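You operate a simulated robot arm through the tools that you are given. There is no shell and no other tool.

The job below is to be done with a simulated robot arm. You get a single attempt, and the scene is never put back.

TASK
Press the proud blue plug home, then seal the top of its strip.
Fine: dark cube on the plug; green dabber, sealer from the green box; tools back, cover shut; leave the other plugs. Set down upright: green dabber. A coat counts when it lies all over at full strength: go over it till it gets no stronger.

The check looks at the end state, three seconds after you hand in, the way a careful person would. Anything else that was tipped, shoved, dropped, spilled or broken makes it a failure. Lids that push on must go on centred and level and be pressed home; caps that screw on are set level and turned clockwise until they are tight.

THE ROBOT
A 7-joint arm with a three-finger gripper, fixed in place. Base frame: the origin is at the foot of the arm, x ahead of it, y to its left, z up; the work surface is at about z = 80. Units: cm, rad, N and s.
Its first joint turns from -2.897 to 2.897 rad. Payload 2.69 kg.
The TCP is the grasp point between the finger pads, 3 cm short of the fingertips. In the tool frame z runs along the fingers and y along their closing line. Largest opening 12.8 cm; the body of the gripper starts 11.7 cm behind the TCP.
Orientation is that of the tool frame in the base frame, as [roll, pitch, yaw] about the fixed x, y, z axes, in that order (R = Rz(yaw) Ry(pitch) Rx(roll)). With the fingers straight down and closing along the base's y, the tool's x points along the base's -x, its y along +y and its z along -z.

THE INTERFACE
- The arm moves only by the tool move_arm. Its argument "series" is a list of rows, each a list of 3 entries, a list of its own where there are three numbers: the gripper command, from -1 (shut) to 1 (fully open), values between in proportion, then the shift along the tool's x, y, z in cm, then the turn, a rotation vector about the tool's x, y, z in rad. In form: [[claw, [tx, ty, tz], [rx, ry, rz]], ...]. A call has 1 to 20 rows; each row is the pose to reach, as a shift and turn from the pose commanded when the call began, along the tool's axes at that moment. Rows are played at 5 a second. More than 5 cm and 0.15 rad between two rows, or a gripper value outside its range, and nothing of the call is played. A pose out of reach is approached as far as the arm can. The call stops where the force on the tool passes 40 N (or 10 N more than at its start, if that is more) or the arm is blocked; 0.2 s more then pass. The fingers move at their own pace and stop on an object; they squeeze with about 34 N. The grip force told is the motor's: it shows also when the fingers shut on nothing. Time passes only in rows, and 0.2 s behind the last, so rows that repeat a pose let the fingers close. It gives the time, the measured TCP pose, the force on the tool (base axes), the opening and the grip force at its end, in the units of the frame above (readings bear some noise), with the torque about the TCP (base axes, N m) and any sound that the robot's microphone picked up.
- Cameras (640 x 400 px; columns grow to the right, rows downward): "scene" is fixed at [5.03, -50.04, 156.06]; the picture's right is [0.73, -0.68, 0.00], its down [-0.31, -0.33, -0.89] and it looks along [0.61, 0.65, -0.45] (base axes); focal length 346 px, centre (320, 200). "wrist" rides on the gripper at [5.8, 5.4, -13.1] in the tool frame; the picture's right is [-0.68, 0.74, 0.00], its down [-0.62, -0.57, -0.55] and it looks along [-0.40, -0.37, 0.84] (tool axes); focal length 234 px, centre (320, 200).
- camera(camera): a new picture of that camera. The clock stands still meanwhile.
- raise_lower(by): slides the trunk up (or, below 0, down) by that many cm; the arm rides with it, the base frame stays. It gives what a move gives, with no picture.
- point_at(camera, pixels): for up to 12 pixels [column, row] of the newest picture of that camera ("zoom" is the newest enlarged one), the place [x, y, z] in the base frame of the surface seen there, good to about 0.2 cm. The clock stands still meanwhile.
- zoom(camera, box): a new picture of the part [left, top, right, bottom] of that camera's present view, enlarged. The clock stands still meanwhile.
- close_job(): hands the job in; it is judged then, once.

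Leave the gripper open and the arm clear of the work at the hand-in unless told otherwise.

The tools are called as a command line: name --argument value ..., lists and objects as JSON in quotes. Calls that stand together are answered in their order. move_arm: Moves the arm, as the interface text tells. Its arguments: {"type":"object","properties":{"series":{"type":"array","items":{"type":"array"}}},"required":["series"]} The other tools are called the same way: raise_lower (by) slides the trunk up or down; camera (camera) takes a picture; point_at (camera, pixels) gives the place of the surface under pixels of a picture; zoom (camera, box) takes an enlarged picture of a part of a camera's view; close_job () hands the job in.

At the start:

```text
time: 0.0
position: [64.78, 25.78, 110.76]
orientation: [-3.141, 0.0, 3.141]
wrist_force: [0.1, -0.1, 0.4]
moment: [-0.01, 0.02, 0.07]
gripper_width: 12.79
grasp_force: 0.1
trunk travel left (down, up): [-15.0, 20.0]
```

scene: 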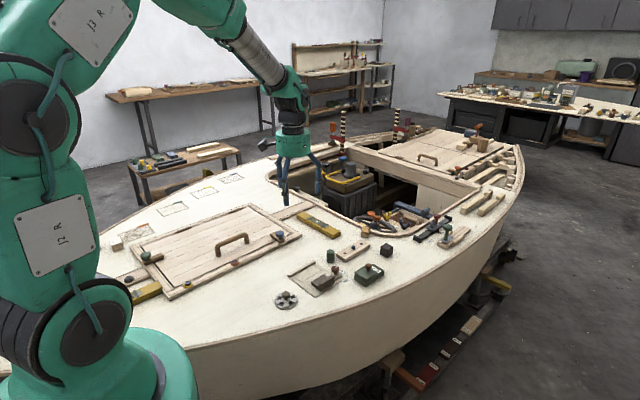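
wrist: 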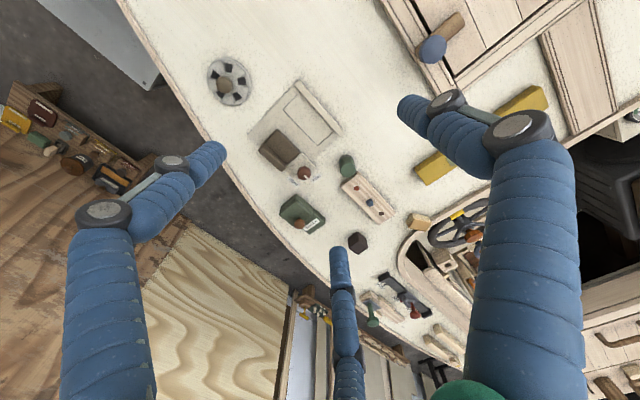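

I see a boat deck with a small strip with plugs, a dark cube, a green box, and other items. I'll zoom in on the work area around pixels (250..480, 210..320) in the scene view and on the centre of the wrist view.

zoom --camera "scene" --box '[270, 220, 430, 320]'

zoom --camera "wrist" --box '[240, 120, 440, 260]'

zoom --camera "scene" --box '[380, 160, 540, 260]'

```text
4.00 times, centred on (350, 270) of scene
```

zoom: 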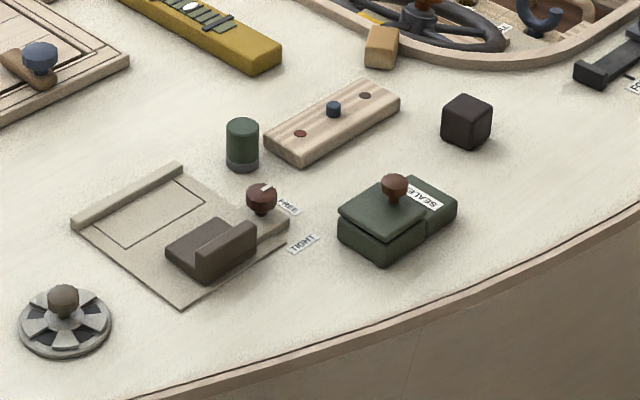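

```text
2.86 times, centred on (340, 190) of wrist
```

zoom: 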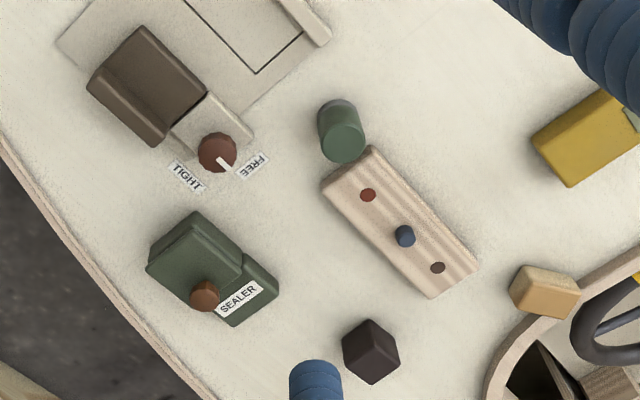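

```text
4.00 times, centred on (460, 210) of scene
```

zoom: 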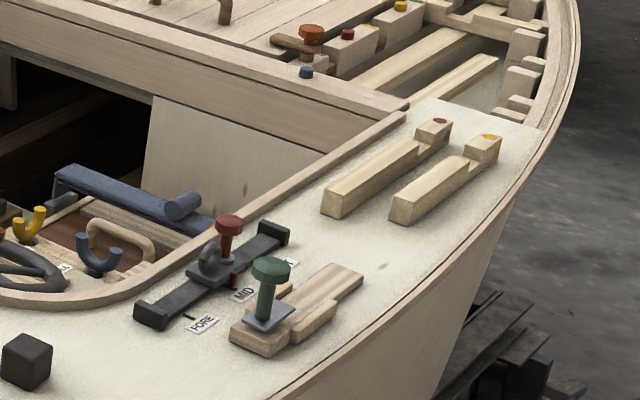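

The strip has red, blue (proud) and brown plugs. The green cylinder with a dark foot is beside it, the SEALER box has a knobbed cover and the dark cube is nearby. I'll zoom in more on each of them.

zoom --camera "scene" --box '[345, 255, 393, 290]'

zoom --camera "scene" --box '[320, 235, 376, 270]'

zoom --camera "wrist" --box '[270, 185, 350, 240]'

zoom --camera "wrist" --box '[325, 145, 405, 225]'

```text
11.43 times, centred on (369, 272) of scene
```

zoom: 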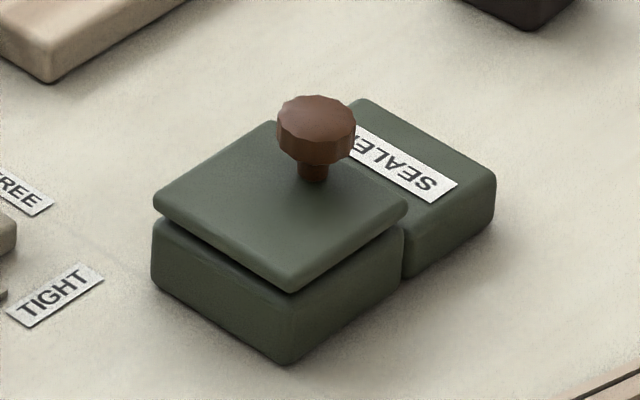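

```text
11.43 times, centred on (348, 252) of scene
```

zoom: 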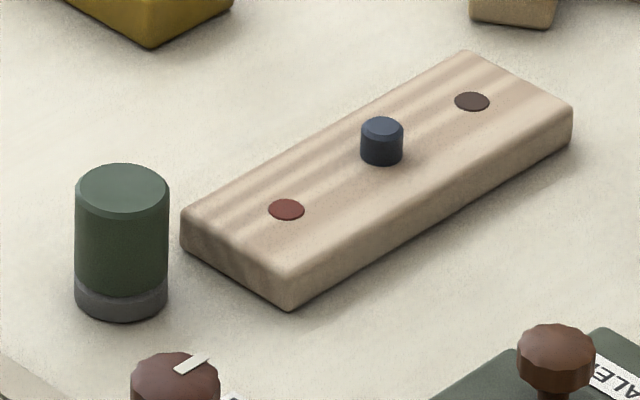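

```text
7.27 times, centred on (310, 212) of wrist
```

zoom: 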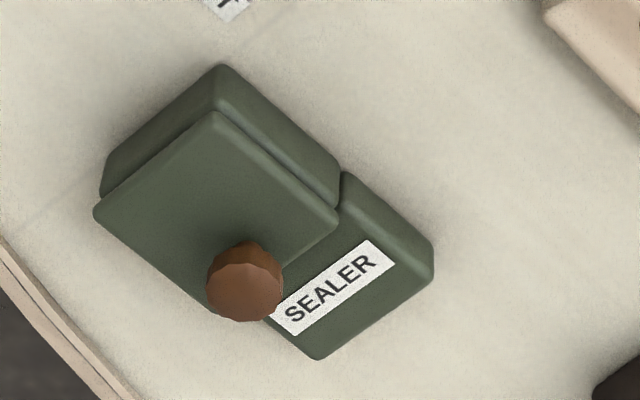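

```text
5.00 times, centred on (365, 185) of wrist
```

zoom: 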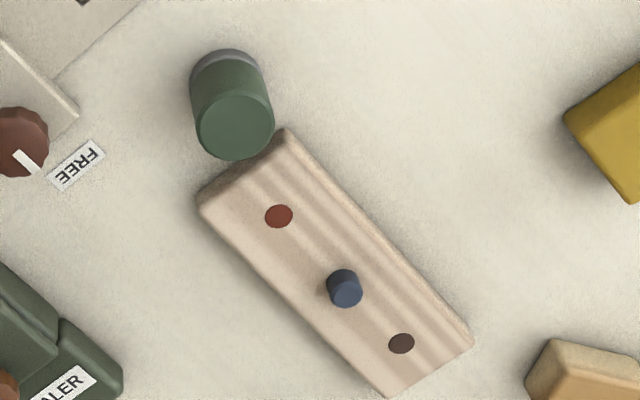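

Next I'll measure the strip, plugs and dabber on this newest zoom: dabber top (235,125), strip corners (200,205), (285,132), (472,340), (388,396), and plugs red (278,216), blue (345,290), brown (401,344).

point_at --camera "zoom" --pixels '[[235, 125], [235, 90], [205, 205], [285, 136], [466, 342], [390, 390], [278, 216], [346, 290], [401, 344], [335, 280], [312, 253], [230, 55]]'

point_at --camera "wrist" --pixels '[[300, 222], [278, 207], [297, 196], [312, 213], [294, 230], [325, 225], [309, 235], [315, 220], [357, 237], [357, 243], [348, 160], [330, 230]]'

```text
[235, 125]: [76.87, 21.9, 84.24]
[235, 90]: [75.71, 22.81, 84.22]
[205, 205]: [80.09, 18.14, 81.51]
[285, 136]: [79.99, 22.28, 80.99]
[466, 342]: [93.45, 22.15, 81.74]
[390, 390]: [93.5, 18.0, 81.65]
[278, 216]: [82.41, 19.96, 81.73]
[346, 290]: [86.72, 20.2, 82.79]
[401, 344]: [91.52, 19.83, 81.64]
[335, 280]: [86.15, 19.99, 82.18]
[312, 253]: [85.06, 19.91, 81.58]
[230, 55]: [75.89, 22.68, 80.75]
```

```text
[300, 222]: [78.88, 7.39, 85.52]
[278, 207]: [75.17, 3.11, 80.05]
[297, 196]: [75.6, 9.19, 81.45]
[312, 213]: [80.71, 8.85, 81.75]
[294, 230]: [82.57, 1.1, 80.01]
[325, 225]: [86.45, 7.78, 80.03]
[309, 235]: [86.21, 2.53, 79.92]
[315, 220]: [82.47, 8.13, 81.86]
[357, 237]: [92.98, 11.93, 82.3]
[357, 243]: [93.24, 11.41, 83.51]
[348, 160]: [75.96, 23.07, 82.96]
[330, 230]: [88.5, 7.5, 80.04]
```

The strip runs along x from about 80 to 93.6 (y from 18 to 22.2, top at 81.7), with the blue plug near (87, 20) and its top at about 82.8. I'll look at the gripper and take scene-camera readings of the box and cube.

zoom --camera "scene" --box '[240, 110, 360, 210]'

zoom --camera "scene" --box '[345, 230, 409, 290]'

```text
4.00 times, centred on (300, 160) of scene
```

zoom: 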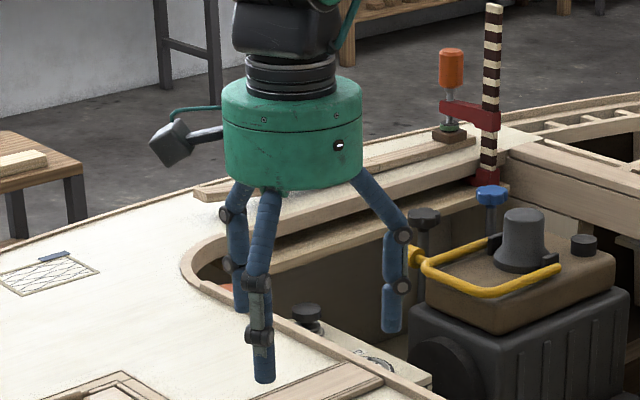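

```text
6.67 times, centred on (377, 260) of scene
```

zoom: 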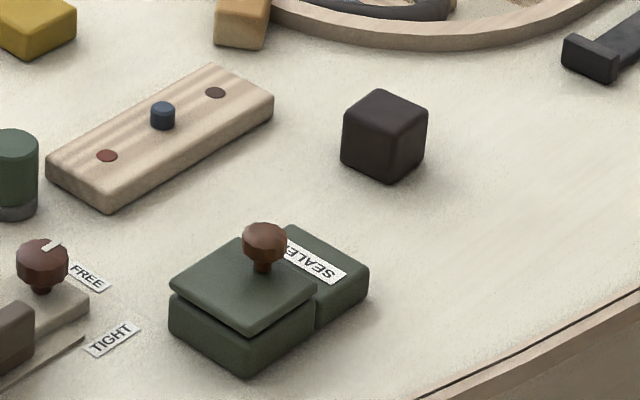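

The hand visibly has three fingers, so I want to know where they sit relative to the TCP. I'll measure the cube, box and cover on the current zoom, and the finger ends on the scene image (286,203), (317,191), (280,186).

point_at --camera "zoom" --pixels '[[380, 110], [345, 110], [427, 122], [390, 180], [264, 232], [262, 265], [245, 325], [175, 290], [315, 300], [243, 375], [340, 255], [366, 285]]'

point_at --camera "scene" --pixels '[[286, 204], [286, 195], [317, 190], [317, 180], [280, 186], [280, 180]]'

```text
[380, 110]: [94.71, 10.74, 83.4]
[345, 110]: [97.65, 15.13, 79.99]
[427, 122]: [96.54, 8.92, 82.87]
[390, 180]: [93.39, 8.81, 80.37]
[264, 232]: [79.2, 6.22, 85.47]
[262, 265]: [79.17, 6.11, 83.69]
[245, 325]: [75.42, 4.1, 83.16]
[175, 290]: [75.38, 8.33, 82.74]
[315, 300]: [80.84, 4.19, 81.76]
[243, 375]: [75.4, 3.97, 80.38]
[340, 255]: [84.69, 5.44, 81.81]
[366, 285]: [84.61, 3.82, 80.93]
```

```text
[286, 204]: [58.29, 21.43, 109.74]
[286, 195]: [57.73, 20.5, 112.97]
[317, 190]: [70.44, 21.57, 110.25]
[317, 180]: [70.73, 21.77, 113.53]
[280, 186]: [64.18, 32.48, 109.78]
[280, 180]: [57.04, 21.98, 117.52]
```

The drawn fingers sit at three spots around the TCP: (58, 21), (70.5, 21.6) and (64, 32.5). I'll shut the gripper in the air to see how they close before touching anything.

move_arm --series '[[-1, [0, 0, 0], [0, 0, 0]], [-1, [0, 0, 0], [0, 0, 0]], [-1, [0, 0, 0], [0, 0, 0]], [-1, [0, 0, 0], [0, 0, 0]]]'

zoom --camera "scene" --box '[240, 110, 360, 210]'

camera --camera "wrist"

```text
time: 1.0
position: [64.95, 25.74, 110.8]
orientation: [-3.141, 0.001, 3.141]
wrist_force: [0.5, -0.5, -0.6]
moment: [0.03, 0.04, 0.01]
gripper_width: 0.23
grasp_force: 31.7
trunk travel left (down, up): [-15.0, 20.0]
```

```text
4.00 times, centred on (300, 160) of scene
```

zoom: 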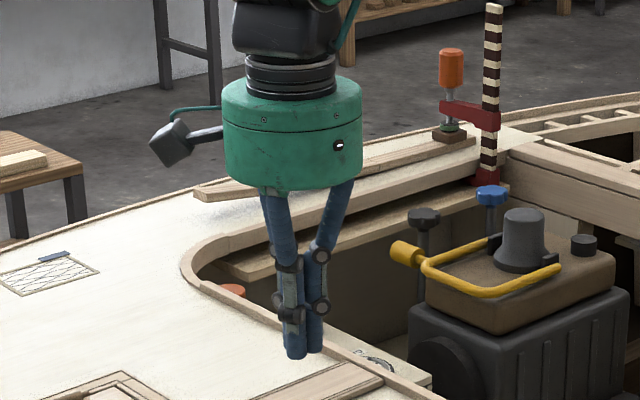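

```text
taken
```

wrist: 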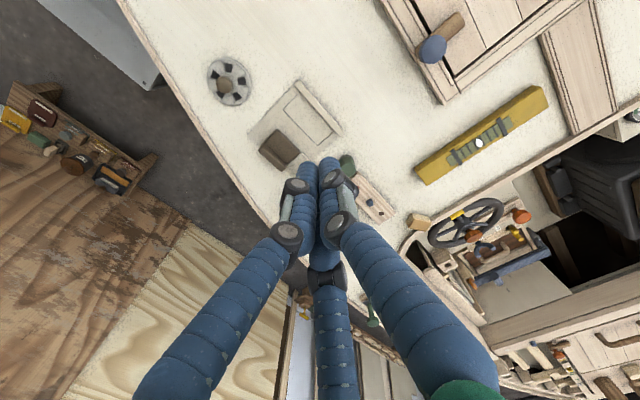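

The fingers close centrally on the TCP. Now I'll open them and move to about (73, 12, 96) for a close view of the box.

move_arm --series '[[1, [-1.3, -2.3, 2.4], [0, 0, 0]], [1, [-2.6, -4.6, 4.8], [0, 0, 0]], [1, [-4, -7, 7.2], [0, 0, 0]], [1, [-5.4, -9.4, 9.6], [0, 0, 0]], [1, [-6.7, -11.7, 12], [0, 0, 0]], [1, [-8, -14, 14], [0, 0, 0]], [1, [-8, -14, 14], [0, 0, 0]]]'

camera --camera "wrist"

```text
time: 2.6
position: [72.83, 11.76, 96.9]
orientation: [-3.14, 0.0, -3.142]
wrist_force: [0.3, 0.7, 0.0]
moment: [0.05, 0.06, 0.0]
gripper_width: 12.79
grasp_force: 0.1
trunk travel left (down, up): [-15.0, 20.0]
```

```text
taken
```

wrist: 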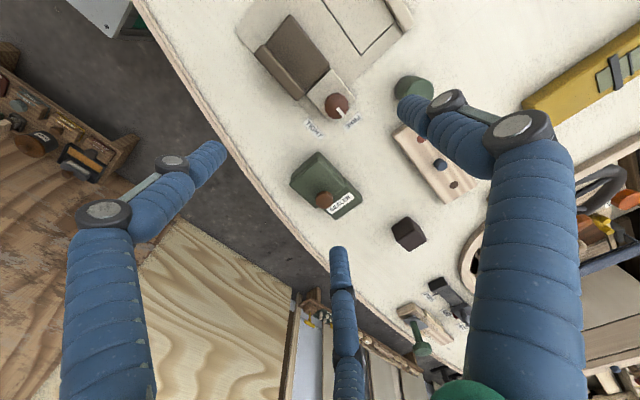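

The box is now at about (325,185), the cube at (408,234) and the dabber at (412,90). I'll zoom on each.

zoom --camera "wrist" --box '[280, 160, 370, 216]'

point_at --camera "zoom" --pixels '[[320, 200], [325, 283], [330, 150], [100, 160], [380, 215], [460, 245], [520, 260], [560, 330], [395, 390], [465, 180], [180, 260], [240, 300]]'

zoom --camera "wrist" --box '[376, 210, 440, 250]'

```text
7.11 times, centred on (325, 188) of wrist
```

zoom: 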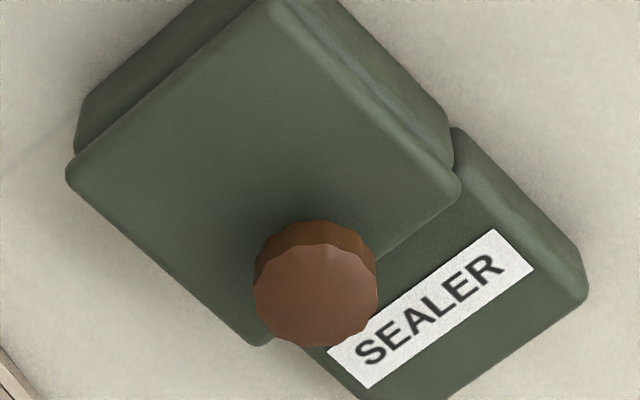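

```text
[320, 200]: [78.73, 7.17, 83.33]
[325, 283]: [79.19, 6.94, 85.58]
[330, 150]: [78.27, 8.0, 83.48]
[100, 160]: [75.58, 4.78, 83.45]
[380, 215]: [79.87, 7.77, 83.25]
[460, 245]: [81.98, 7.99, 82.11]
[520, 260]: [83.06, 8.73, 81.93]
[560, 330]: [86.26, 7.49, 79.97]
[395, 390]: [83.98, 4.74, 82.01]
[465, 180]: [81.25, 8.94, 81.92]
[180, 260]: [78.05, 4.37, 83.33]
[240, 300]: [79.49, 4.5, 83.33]
```

```text
10.00 times, centred on (408, 230) of wrist
```

zoom: 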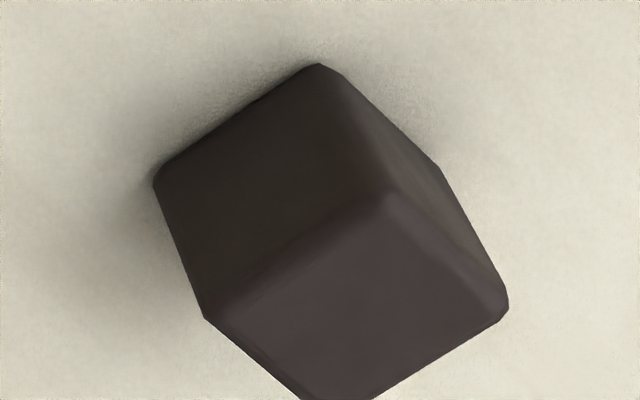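

The cover top is at z of about 83.35 and the knob is at (79.2, 6.6) with its top at 85.5. Next I'll measure the cube's corners on this zoom.

point_at --camera "zoom" --pixels '[[385, 210], [225, 308], [490, 310], [340, 390], [360, 300], [320, 75], [165, 178], [250, 200], [435, 180], [270, 130], [420, 250], [300, 330]]'

zoom --camera "wrist" --box '[380, 60, 476, 210]'

```text
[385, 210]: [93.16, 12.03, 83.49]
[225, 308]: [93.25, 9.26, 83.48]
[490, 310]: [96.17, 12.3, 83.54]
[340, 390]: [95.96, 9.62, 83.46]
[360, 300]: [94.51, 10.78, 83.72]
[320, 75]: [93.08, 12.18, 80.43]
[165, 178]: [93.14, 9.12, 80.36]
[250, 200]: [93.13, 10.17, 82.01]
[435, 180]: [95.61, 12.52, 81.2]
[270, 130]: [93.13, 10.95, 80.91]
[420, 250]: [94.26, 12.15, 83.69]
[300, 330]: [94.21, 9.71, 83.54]
```

```text
2.67 times, centred on (428, 135) of wrist
```

zoom: 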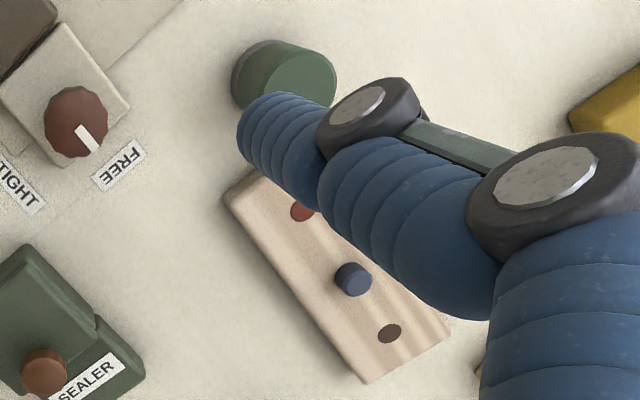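

The cube is axis-aligned, 3.5 cm a side and centred at about (94.75, 10.75), with its top at 83.55. With the fingers half open I'll move above it to z of about 92 and check alignment before descending.

move_arm --series '[[0, [-3.6, -0.2, 0], [0, 0, 0]], [0, [-7.3, -0.4, 0], [0, 0, 0]], [0, [-11, -0.5, 1], [0, 0, 0]], [0, [-14.6, -0.7, 2], [0, 0, 0]], [0, [-18.3, -0.9, 3.5], [0, 0, 0]], [0, [-21.95, -1.0, 4.8], [0, 0, 0]], [0, [-21.95, -1.0, 4.8], [0, 0, 0]]]'

camera --camera "wrist"

camera --camera "scene"

```text
time: 4.2
position: [94.6, 10.71, 91.94]
orientation: [3.141, -0.001, 3.142]
wrist_force: [0.2, 0.1, -0.9]
moment: [0.01, 0.03, -0.02]
gripper_width: 6.42
grasp_force: 0.1
trunk travel left (down, up): [-15.0, 20.0]
```

```text
taken
```

wrist: 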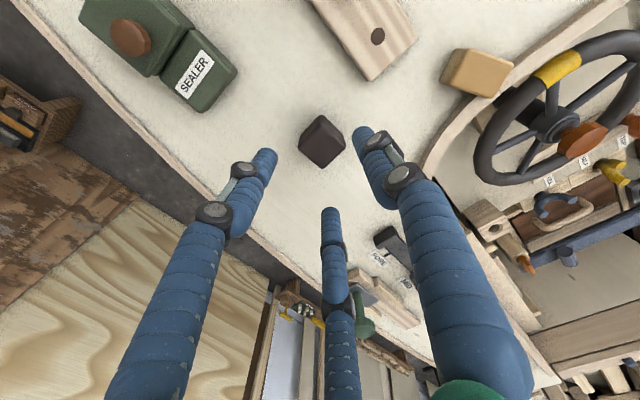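

```text
taken
```

scene: 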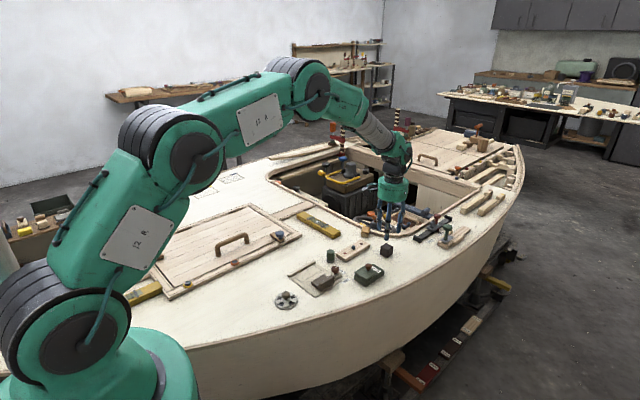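

I'm above the cube, which is at pixel (321,141). I'll take a refined reading of its top corners from this closer view.

zoom --camera "wrist" --box '[290, 110, 354, 150]'

point_at --camera "zoom" --pixels '[[320, 60], [320, 250], [200, 200], [440, 200], [320, 330], [250, 300], [400, 300], [320, 200]]'

```text
10.00 times, centred on (322, 130) of wrist
```

zoom: 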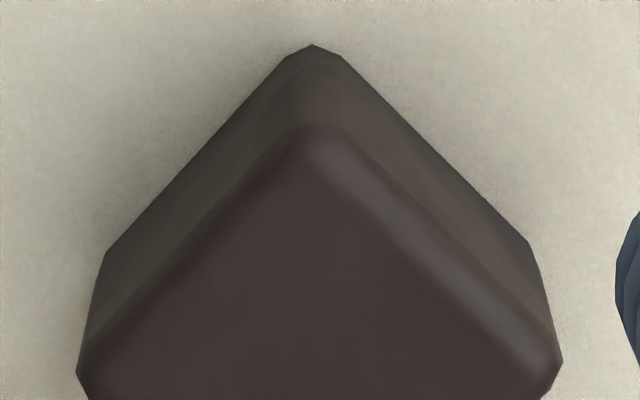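

```text
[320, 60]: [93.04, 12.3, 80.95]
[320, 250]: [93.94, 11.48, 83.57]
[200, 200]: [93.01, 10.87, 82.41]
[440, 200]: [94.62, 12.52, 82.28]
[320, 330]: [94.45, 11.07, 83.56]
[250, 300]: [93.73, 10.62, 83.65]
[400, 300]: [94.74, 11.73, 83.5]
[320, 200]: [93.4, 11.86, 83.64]
```

The faces are at x=93.02 and y=12.52, so the centre is about (94.77, 10.77) and I'm aligned with it. I'll descend 7.8 cm to z of about 84.15 and close.

move_arm --series '[[0, [0, 0, 2], [0, 0, 0]], [0, [0, 0, 4], [0, 0, 0]], [0, [0, 0, 6], [0, 0, 0]], [0, [0, 0, 7.2], [0, 0, 0]], [0, [0, 0, 7.8], [0, 0, 0]], [0, [0, 0, 7.8], [0, 0, 0]], [-1, [0, 0, 7.8], [0, 0, 0]], [-1, [0, 0, 7.8], [0, 0, 0]], [-1, [0, 0, 7.8], [0, 0, 0]]]'

camera --camera "wrist"

```text
time: 6.2
position: [94.73, 10.78, 84.08]
orientation: [-3.141, 0.001, -3.14]
wrist_force: [-0.2, 0.1, -0.2]
moment: [0.0, 0.0, 0.01]
gripper_width: 4.19
grasp_force: 34.4
trunk travel left (down, up): [-15.0, 20.0]
```

```text
taken
```

wrist: 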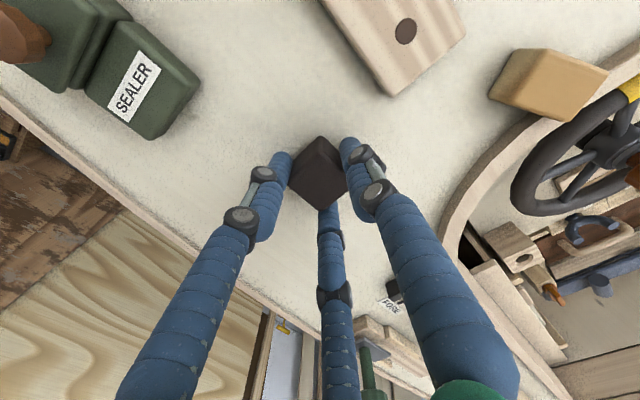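

It stopped at 4.19 cm with 34 N. That's more than the 3.5 cm cube, which suggests three-point contact, so I'll zoom to see whether the cube turned or shifted in the fingers.

zoom --camera "wrist" --box '[270, 120, 380, 220]'

zoom --camera "scene" --box '[355, 210, 435, 270]'

```text
4.00 times, centred on (325, 170) of wrist
```

zoom: 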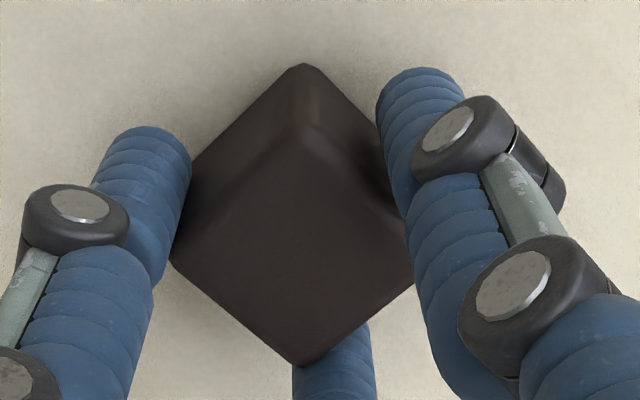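

```text
6.67 times, centred on (395, 240) of scene
```

zoom: 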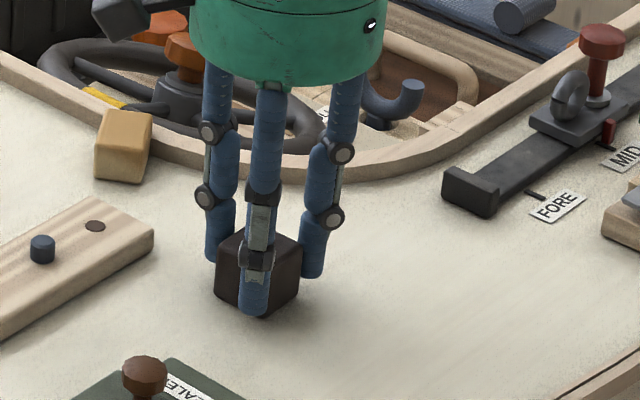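

I'll re-zoom on the wrist view and measure the held cube's faces.

zoom --camera "wrist" --box '[285, 130, 365, 180]'

point_at --camera "zoom" --pixels '[[280, 60], [170, 150], [230, 110], [330, 80], [390, 140], [280, 200], [280, 300], [200, 280], [350, 280], [285, 120], [260, 45], [140, 200]]'

```text
8.00 times, centred on (325, 155) of wrist
```

zoom: 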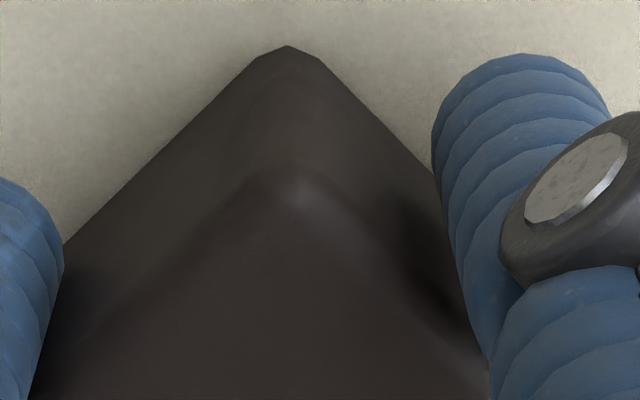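

```text
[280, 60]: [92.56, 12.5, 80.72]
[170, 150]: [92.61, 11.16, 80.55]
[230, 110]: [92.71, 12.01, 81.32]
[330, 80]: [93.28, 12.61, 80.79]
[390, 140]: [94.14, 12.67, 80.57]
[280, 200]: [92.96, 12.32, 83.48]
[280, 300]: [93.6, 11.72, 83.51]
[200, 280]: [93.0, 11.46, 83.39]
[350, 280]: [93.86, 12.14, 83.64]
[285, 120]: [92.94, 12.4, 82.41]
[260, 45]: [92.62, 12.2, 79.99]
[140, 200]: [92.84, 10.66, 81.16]
```

The faces have shifted slightly (x face about 92.6–92.9). I'll lift 5 cm and look at how the cube sits in the fingers.

move_arm --series '[[-1, [0, 0, -1.5], [0, 0, 0]], [-1, [0, 0, -3], [0, 0, 0]], [-1, [0, 0, -5], [0, 0, 0]], [-1, [0, 0, -6], [0, 0, 0]], [-1, [0, 0, -6], [0, 0, 0]]]'

zoom --camera "scene" --box '[365, 200, 429, 260]'

zoom --camera "wrist" --box '[270, 120, 380, 220]'

point_at --camera "zoom" --pixels '[[300, 80], [300, 120], [300, 160], [300, 200], [300, 280], [250, 130], [220, 180], [350, 130], [300, 340], [200, 250], [390, 250], [240, 220]]'

```text
time: 7.4
position: [94.68, 10.61, 90.38]
orientation: [3.141, 0.0, -3.141]
wrist_force: [0.7, -0.5, -0.4]
moment: [0.02, -0.04, 0.0]
gripper_width: 4.19
grasp_force: 34.4
trunk travel left (down, up): [-15.0, 20.0]
```

```text
6.67 times, centred on (397, 230) of scene
```

zoom: 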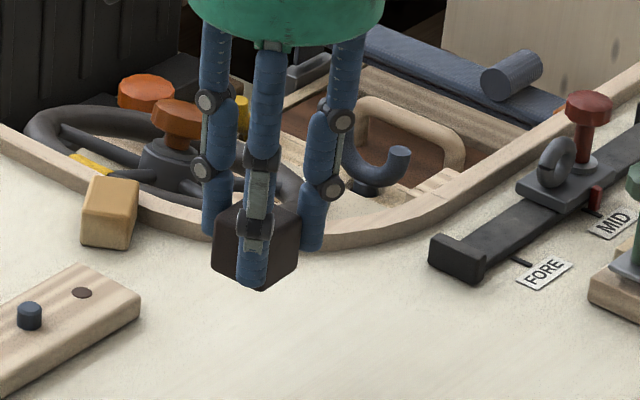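

```text
4.00 times, centred on (325, 170) of wrist
```

zoom: 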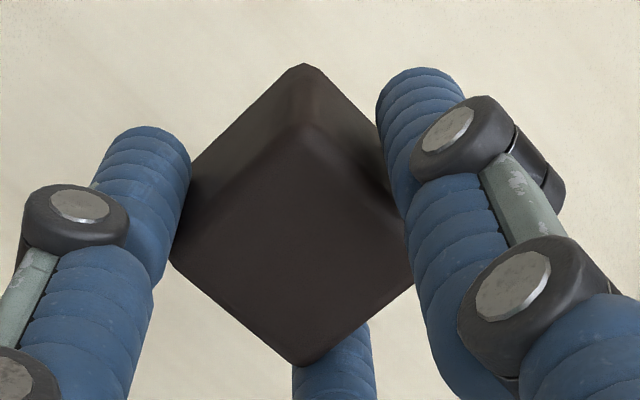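

```text
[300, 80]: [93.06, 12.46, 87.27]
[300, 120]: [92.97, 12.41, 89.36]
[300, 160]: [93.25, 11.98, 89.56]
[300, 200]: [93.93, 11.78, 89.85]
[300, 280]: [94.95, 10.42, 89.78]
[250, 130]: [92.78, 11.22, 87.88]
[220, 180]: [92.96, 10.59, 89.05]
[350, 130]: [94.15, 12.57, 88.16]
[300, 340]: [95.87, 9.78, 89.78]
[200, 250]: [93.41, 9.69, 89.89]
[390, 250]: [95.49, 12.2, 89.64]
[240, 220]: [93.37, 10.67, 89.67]
```

The cube is held level and squarely, with its centre about (94.72, 10.78). Now I need a precise plug location from a fresh scene zoom of the strip.

zoom --camera "scene" --box '[320, 235, 376, 270]'

point_at --camera "zoom" --pixels '[[382, 130], [364, 128], [401, 128], [382, 121], [382, 139], [382, 152], [286, 210], [471, 102], [121, 182], [121, 255], [183, 215], [572, 110]]'

```text
11.43 times, centred on (348, 252) of scene
```

zoom: 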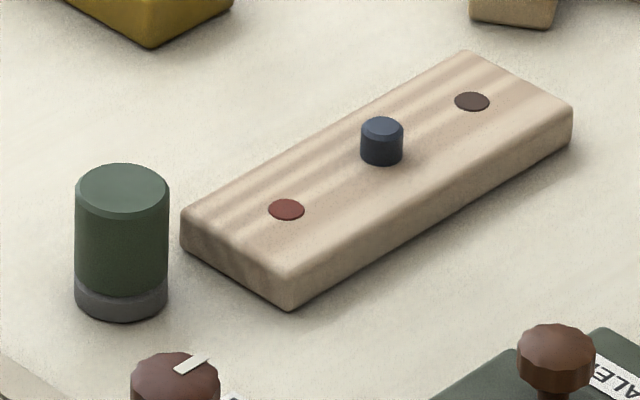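

```text
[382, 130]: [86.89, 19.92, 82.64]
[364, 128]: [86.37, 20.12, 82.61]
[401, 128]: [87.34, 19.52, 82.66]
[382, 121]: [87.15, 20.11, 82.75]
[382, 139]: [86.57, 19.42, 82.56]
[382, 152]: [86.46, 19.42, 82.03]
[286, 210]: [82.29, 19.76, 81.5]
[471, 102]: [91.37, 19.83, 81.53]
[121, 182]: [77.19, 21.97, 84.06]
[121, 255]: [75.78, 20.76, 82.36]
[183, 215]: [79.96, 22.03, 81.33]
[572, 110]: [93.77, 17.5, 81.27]
```

The blue plug centre is at about (86.88, 19.93), with its top at 82.65 and the strip top near 81.6. I'll carry the cube over it at the current height and come down to about 0.5 cm above the plug.

move_arm --series '[[-1, [2.0, 2.3, 0], [0, 0, 0]], [-1, [4.0, 4.6, 0], [0, 0, 0]], [-1, [6.0, 6.9, 0], [0, 0, 0]], [-1, [7.85, 9.15, 0], [0, 0, 0]], [-1, [7.85, 9.15, 0], [0, 0, 0]], [-1, [7.85, 9.15, 1.5], [0, 0, 0]], [-1, [7.85, 9.15, 2.6], [0, 0, 0]], [-1, [7.85, 9.15, 2.6], [0, 0, 0]]]'

zoom --camera "scene" --box '[320, 220, 384, 270]'

zoom --camera "wrist" --box '[260, 100, 388, 220]'

```text
time: 9.2
position: [87.07, 19.84, 87.81]
orientation: [-3.141, -0.002, -3.141]
wrist_force: [0.8, 0.7, -0.8]
moment: [-0.01, 0.02, 0.02]
gripper_width: 4.17
grasp_force: 33.7
trunk travel left (down, up): [-15.0, 20.0]
```

```text
8.00 times, centred on (352, 245) of scene
```

zoom: 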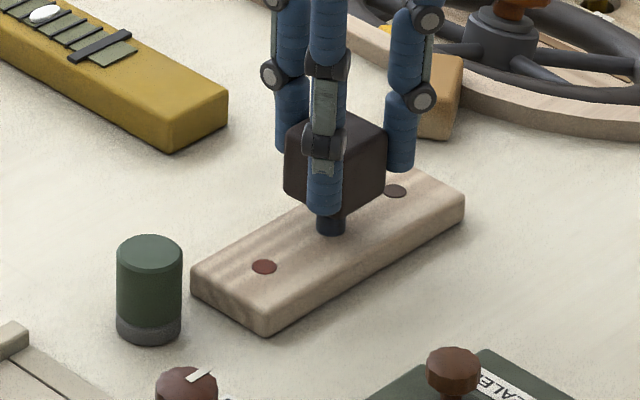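

```text
3.33 times, centred on (324, 160) of wrist
```

zoom: 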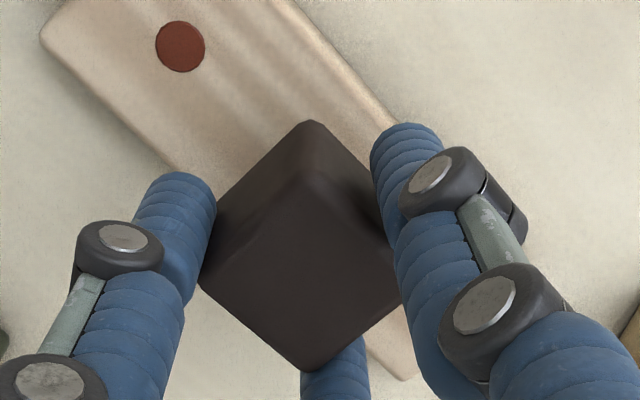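

The cube is directly over the plug, which peeks out under it at (330,225). I'll press down slowly in 0.2 cm steps and let the force readings tell me when it's home.

move_arm --series '[[-1, [0, 0, 0.4], [0, 0, 0]], [-1, [0, 0, 0.6], [0, 0, 0]], [-1, [0, 0, 0.8], [0, 0, 0]], [-1, [0, 0, 1.0], [0, 0, 0]], [-1, [0, 0, 1.2], [0, 0, 0]]]'

```text
time: 10.4
position: [86.96, 20.07, 86.39]
orientation: [3.14, 0.002, 3.14]
wrist_force: [1.5, -0.2, 3.9]
moment: [-0.03, -0.07, -0.02]
gripper_width: 4.2
grasp_force: 33.8
trunk travel left (down, up): [-15.0, 20.0]
```

The force is up slightly (3.9 N), so contact has started. I'll keep pressing in small steps.

move_arm --series '[[-1, [0, 0, 0.2], [0, 0, 0]], [-1, [0, 0, 0.35], [0, 0, 0]], [-1, [0, 0, 0.5], [0, 0, 0]]]'

zoom --camera "scene" --box '[320, 220, 384, 270]'

```text
time: 11.2
position: [86.98, 19.89, 85.87]
orientation: [-3.14, 0.001, 3.14]
wrist_force: [0.4, -1.6, 3.9]
moment: [-0.04, -0.01, 0.02]
gripper_width: 4.17
grasp_force: 34.3
trunk travel left (down, up): [-15.0, 20.0]
```

```text
8.00 times, centred on (352, 245) of scene
```

zoom: 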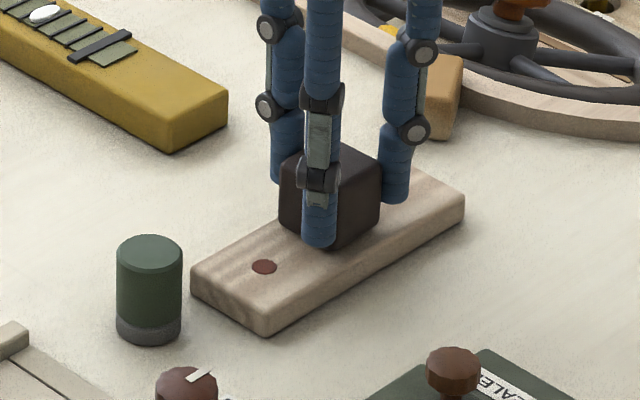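

The plug slides in at about 4 N. I'll keep going until there's a firm stop.

move_arm --series '[[-1, [0, 0, 0.1], [0, 0, 0]], [-1, [0, 0, 0.2], [0, 0, 0]], [-1, [0, 0, 0.3], [0, 0, 0]]]'

```text
time: 12.0
position: [86.91, 19.92, 85.69]
orientation: [3.141, 0.002, 3.141]
wrist_force: [-2.8, 3.2, 10.4]
moment: [0.18, 0.17, -0.01]
gripper_width: 4.18
grasp_force: 33.7
trunk travel left (down, up): [-15.0, 20.0]
```

The force is now 10.4 N and rising, so the cube is probably meeting the strip face. I'll press a little more to confirm a firm stop.

move_arm --series '[[-1, [0, 0, 0.1], [0, 0, 0]], [-1, [0, 0, 0.2], [0, 0, 0]], [-1, [0, 0, 0.2], [0, 0, 0]]]'

zoom --camera "scene" --box '[320, 220, 384, 270]'

```text
time: 12.8
position: [86.89, 19.97, 85.69]
orientation: [-3.141, 0.003, 3.141]
wrist_force: [-7.0, 0.8, 30.7]
moment: [0.0, 0.3, 0.03]
gripper_width: 4.19
grasp_force: 34.1
trunk travel left (down, up): [-15.0, 20.0]
```

```text
8.00 times, centred on (352, 245) of scene
```

zoom: 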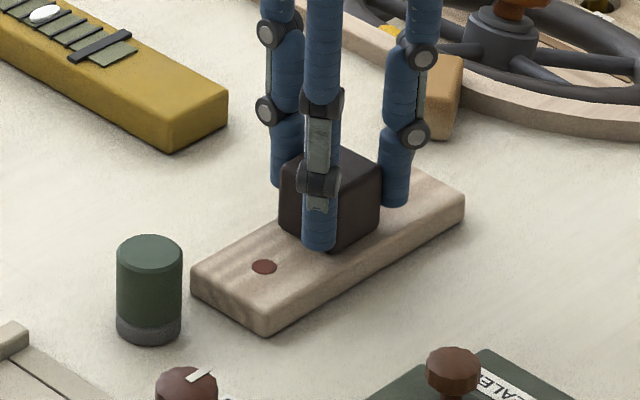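

It's a firm stop: 30.7 N with no further travel. I'll lift straight up, then look at the plug.

move_arm --series '[[-1, [0, 0, -0.3], [0, 0, 0]], [-1, [0, 0, -0.8], [0, 0, 0]], [-1, [0, 0, -2], [0, 0, 0]], [-1, [0, 0, -4], [0, 0, 0]], [-1, [0, 0, -5], [0, 0, 0]], [-1, [0, 0, -5], [0, 0, 0]]]'

zoom --camera "scene" --box '[320, 220, 384, 270]'

zoom --camera "wrist" --box '[260, 100, 388, 220]'

```text
time: 14.2
position: [86.75, 19.88, 90.28]
orientation: [3.141, -0.001, -3.14]
wrist_force: [-1.3, 1.8, -1.0]
moment: [0.0, 0.03, 0.0]
gripper_width: 4.17
grasp_force: 33.5
trunk travel left (down, up): [-15.0, 20.0]
```

```text
8.00 times, centred on (352, 245) of scene
```

zoom: 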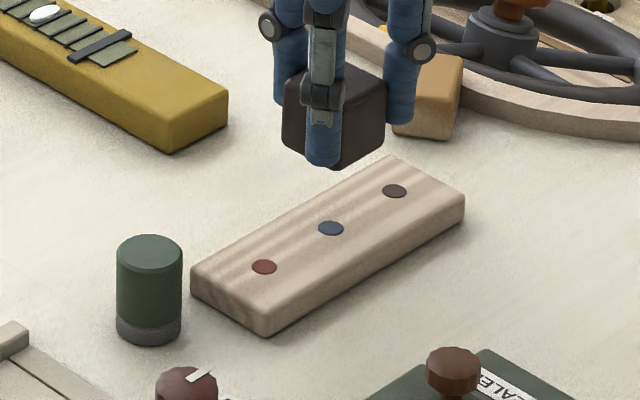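

```text
3.33 times, centred on (324, 160) of wrist
```

zoom: 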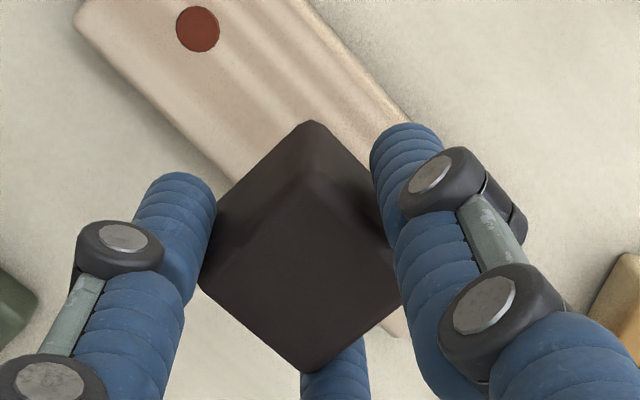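

The blue plug is flush like its neighbours. I'll carry the cube back to its original spot and lower to just above the deck.

move_arm --series '[[-1, [-2.0, -2.3, 0], [0, 0, 0]], [-1, [-4.0, -4.6, 0], [0, 0, 0]], [-1, [-6.0, -6.9, 0], [0, 0, 0]], [-1, [-7.85, -9.15, 0], [0, 0, 0]], [-1, [-7.85, -9.15, 0], [0, 0, 0]], [-1, [-7.85, -9.15, 2], [0, 0, 0]], [-1, [-7.85, -9.15, 4], [0, 0, 0]], [-1, [-7.85, -9.15, 5.5], [0, 0, 0]], [-1, [-7.85, -9.15, 5.9], [0, 0, 0]], [-1, [-7.85, -9.15, 6.1], [0, 0, 0]], [-1, [-7.85, -9.15, 6.1], [0, 0, 0]]]'

zoom --camera "scene" --box '[355, 220, 419, 270]'

```text
time: 16.6
position: [94.89, 10.82, 84.22]
orientation: [3.14, 0.001, -3.141]
wrist_force: [-0.2, 0.5, -0.2]
moment: [-0.02, -0.03, 0.0]
gripper_width: 4.2
grasp_force: 34.4
trunk travel left (down, up): [-15.0, 20.0]
```

```text
8.00 times, centred on (387, 245) of scene
```

zoom: 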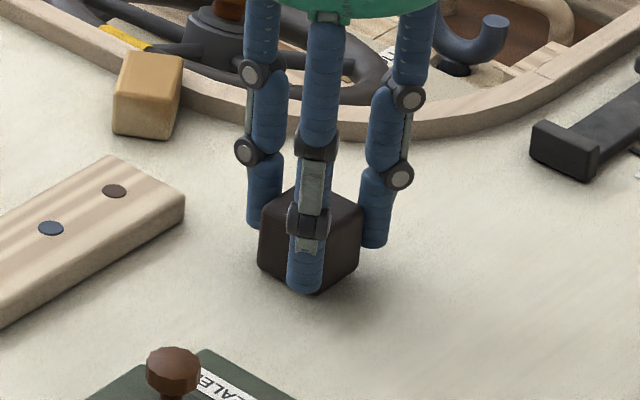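

There's no contact force yet. I'll ease down a bit more until the deck is felt.

move_arm --series '[[-1, [0, 0, 0.1], [0, 0, 0]], [-1, [0, 0, 0.15], [0, 0, 0]], [-1, [0, 0, 0.15], [0, 0, 0]]]'

```text
time: 17.4
position: [94.78, 10.72, 84.24]
orientation: [-3.141, -0.001, -3.141]
wrist_force: [-0.3, 0.3, -1.1]
moment: [0.02, -0.01, -0.01]
gripper_width: 4.16
grasp_force: 34.1
trunk travel left (down, up): [-15.0, 20.0]
```

Still no contact, so I'll go down another 0.2 in small steps.

move_arm --series '[[-1, [0, 0, 0.1], [0, 0, 0]], [-1, [0, 0, 0.2], [0, 0, 0]], [-1, [0, 0, 0.2], [0, 0, 0]]]'

```text
time: 18.2
position: [94.85, 10.73, 84.18]
orientation: [3.141, 0.003, -3.141]
wrist_force: [-0.9, -1.2, 8.1]
moment: [-0.09, 0.07, -0.01]
gripper_width: 4.2
grasp_force: 33.7
trunk travel left (down, up): [-15.0, 20.0]
```

There's contact at 8 N. I'll back off 0.1, open gently and rise straight up.

move_arm --series '[[-1, [0, 0, -0.1], [0, 0, 0]], [-0.2, [0, 0, -0.1], [0, 0, 0]], [0, [0, 0, -0.1], [0, 0, 0]], [0, [0, 0, -0.1], [0, 0, 0]], [0, [0, 0, -1.5], [0, 0, 0]], [0, [0, 0, -4], [0, 0, 0]], [0, [0, 0, -8], [0, 0, 0]], [0, [0, 0, -11], [0, 0, 0]]]'

zoom --camera "scene" --box '[355, 220, 419, 270]'

camera --camera "wrist"

```text
time: 20.0
position: [94.85, 10.57, 94.82]
orientation: [3.142, 0.0, 3.141]
wrist_force: [0.5, 0.1, 0.1]
moment: [0.01, -0.03, 0.0]
gripper_width: 6.43
grasp_force: 0.1
trunk travel left (down, up): [-15.0, 20.0]
```

```text
8.00 times, centred on (387, 245) of scene
```

zoom: 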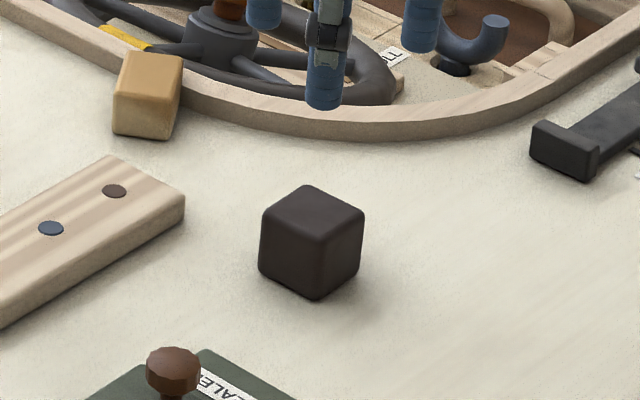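

```text
taken
```

wrist: 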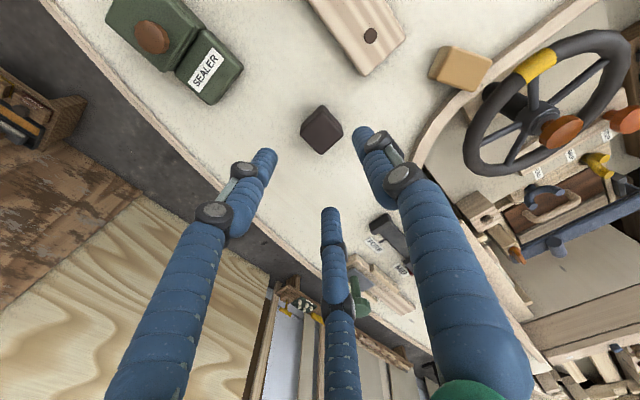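

The cube is back in place. Next is the cover: I'll measure the knob and cover edges in a fresh scene zoom of the box.

zoom --camera "scene" --box '[345, 255, 393, 290]'

point_at --camera "zoom" --pixels '[[316, 112], [282, 115], [350, 115], [316, 100], [316, 126], [316, 150], [314, 172], [270, 130], [165, 195], [290, 280], [400, 205], [280, 330]]'

zoom --camera "wrist" --box '[100, 0, 250, 110]'

point_at --camera "zoom" --pixels '[[220, 155], [190, 155], [260, 165], [225, 120], [215, 190], [60, 80], [130, 10], [310, 160], [340, 200], [440, 120], [550, 260], [460, 380]]'

```text
11.43 times, centred on (369, 272) of scene
```

zoom: 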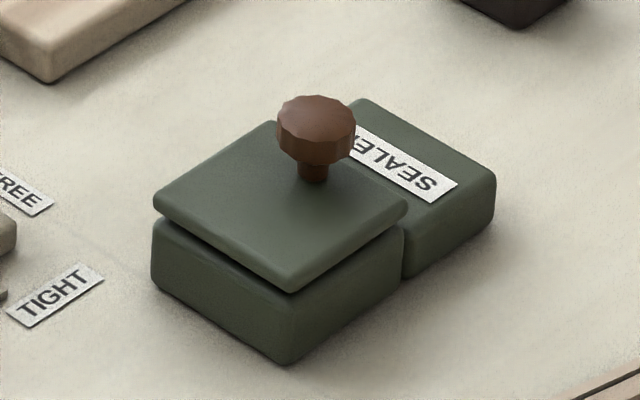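

```text
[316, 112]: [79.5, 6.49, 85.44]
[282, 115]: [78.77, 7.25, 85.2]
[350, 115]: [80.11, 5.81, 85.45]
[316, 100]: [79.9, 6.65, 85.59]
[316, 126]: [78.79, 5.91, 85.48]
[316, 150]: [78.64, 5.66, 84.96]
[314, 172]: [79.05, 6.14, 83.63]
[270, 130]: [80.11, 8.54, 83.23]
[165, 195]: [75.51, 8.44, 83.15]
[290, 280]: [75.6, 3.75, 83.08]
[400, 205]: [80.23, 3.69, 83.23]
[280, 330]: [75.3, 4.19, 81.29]
```

```text
3.64 times, centred on (175, 55) of wrist
```

zoom: 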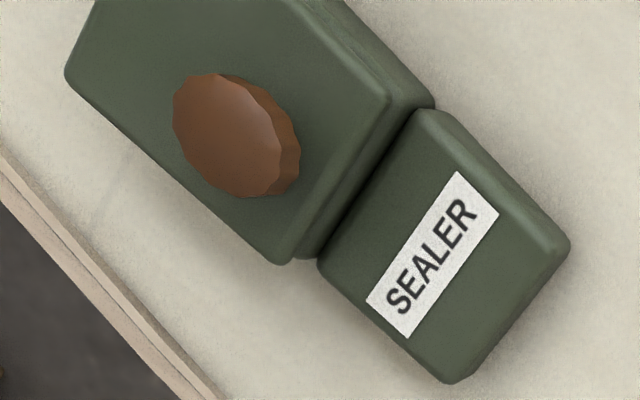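

```text
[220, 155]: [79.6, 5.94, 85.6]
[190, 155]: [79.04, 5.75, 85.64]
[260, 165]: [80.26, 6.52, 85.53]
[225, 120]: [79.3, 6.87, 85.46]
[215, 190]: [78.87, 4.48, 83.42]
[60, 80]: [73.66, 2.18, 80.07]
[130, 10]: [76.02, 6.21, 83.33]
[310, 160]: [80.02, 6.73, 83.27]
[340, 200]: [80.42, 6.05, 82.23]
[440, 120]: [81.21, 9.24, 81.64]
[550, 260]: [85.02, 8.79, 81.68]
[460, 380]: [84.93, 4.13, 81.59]
```

The cover spans x 75.3–80.4 and y 3.6–8.7. The knob is centred at about (79.4, 6.3) with its head at z 84.6–85.55, offset toward the SEALER block. I'll move above the knob and recheck.

move_arm --series '[[-0.2, [3.5, -1, 0], [0, 0, 0]], [-0.2, [7, -2, 0.5], [0, 0, 0]], [-0.2, [10.5, -3, 1], [0, 0, 0]], [-0.2, [13, -3.8, 1.5], [0, 0, 0]], [-0.2, [15.33, -4.48, 1.9], [0, 0, 0]], [-0.2, [15.33, -4.48, 1.9], [0, 0, 0]]]'

zoom --camera "wrist" --box '[240, 90, 400, 200]'

point_at --camera "zoom" --pixels '[[320, 240], [320, 200], [320, 160], [280, 200], [360, 200], [320, 120], [320, 280], [240, 200], [400, 200]]'

```text
time: 21.4
position: [79.4, 6.03, 93.04]
orientation: [3.141, 0.002, 3.141]
wrist_force: [-0.4, -0.7, -0.2]
moment: [0.02, -0.02, 0.0]
gripper_width: 5.13
grasp_force: 0.0
trunk travel left (down, up): [-15.0, 20.0]
```

```text
3.64 times, centred on (320, 145) of wrist
```

zoom: 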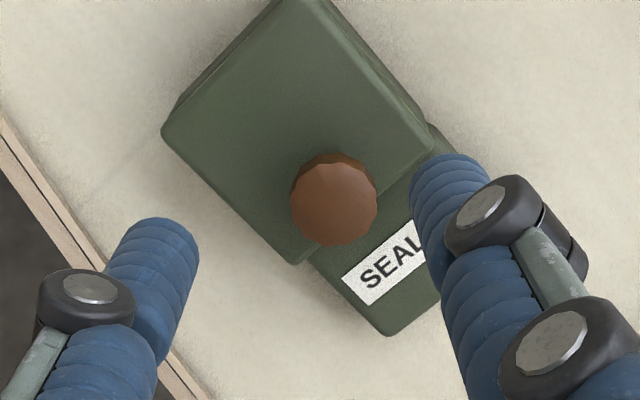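

```text
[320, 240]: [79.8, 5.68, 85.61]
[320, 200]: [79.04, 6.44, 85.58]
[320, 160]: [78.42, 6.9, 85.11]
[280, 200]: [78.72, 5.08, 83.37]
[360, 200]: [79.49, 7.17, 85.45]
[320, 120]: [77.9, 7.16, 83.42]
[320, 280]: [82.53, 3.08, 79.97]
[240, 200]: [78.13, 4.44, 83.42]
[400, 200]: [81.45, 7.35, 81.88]
```

The knob centre reads about (79.35, 6.45). I'll descend to TCP z of about 86.7 so the tips stay just above the cover, then close on the knob head.

move_arm --series '[[-0.2, [0.05, 0.15, 2], [0, 0, 0]], [-0.2, [0.05, 0.15, 4], [0, 0, 0]], [-0.2, [0.05, 0.15, 5.6], [0, 0, 0]], [-0.2, [0.05, 0.15, 6.3], [0, 0, 0]], [-0.2, [0.05, 0.15, 6.3], [0, 0, 0]], [-1, [0.05, 0.15, 6.3], [0, 0, 0]], [-1, [0.05, 0.15, 6.3], [0, 0, 0]], [-1, [0.05, 0.15, 6.3], [0, 0, 0]]]'

zoom --camera "scene" --box '[335, 225, 407, 290]'

zoom --camera "wrist" --box '[240, 90, 400, 200]'

```text
time: 23.2
position: [79.42, 6.32, 86.88]
orientation: [3.14, -0.001, 3.14]
wrist_force: [1.5, 1.8, 0.0]
moment: [-0.01, -0.02, 0.01]
gripper_width: 2.09
grasp_force: 33.6
trunk travel left (down, up): [-15.0, 20.0]
```

```text
6.15 times, centred on (371, 258) of scene
```

zoom: 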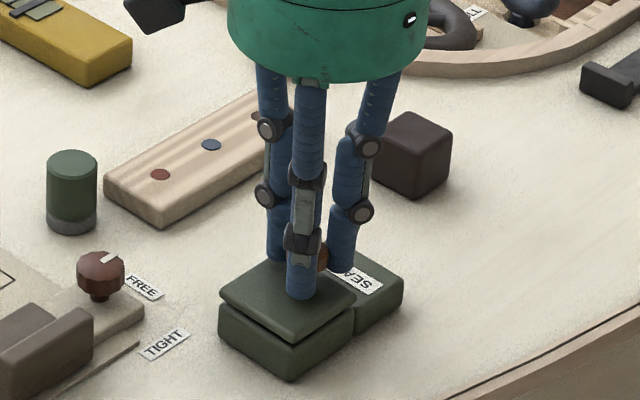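

```text
3.64 times, centred on (320, 145) of wrist
```

zoom: 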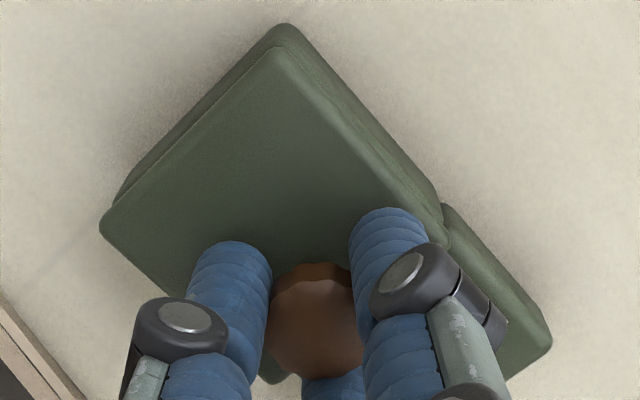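

The knob is gripped at 2.09 cm. I'll test with a tiny lift of 0.3 cm and read the force.

move_arm --series '[[-1, [0, 0, -0.1], [0, 0, 0]], [-1, [0, 0, -0.2], [0, 0, 0]], [-1, [0, 0, -0.3], [0, 0, 0]]]'

zoom --camera "scene" --box '[345, 255, 393, 290]'

```text
time: 24.0
position: [79.4, 6.25, 87.07]
orientation: [3.141, -0.001, 3.141]
wrist_force: [-0.1, 0.5, 1.2]
moment: [0.03, 0.01, 0.0]
gripper_width: 2.1
grasp_force: 34.2
trunk travel left (down, up): [-15.0, 20.0]
```

```text
11.43 times, centred on (369, 272) of scene
```

zoom: 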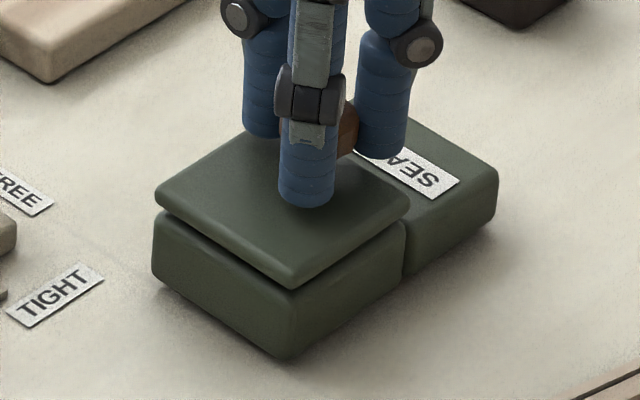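

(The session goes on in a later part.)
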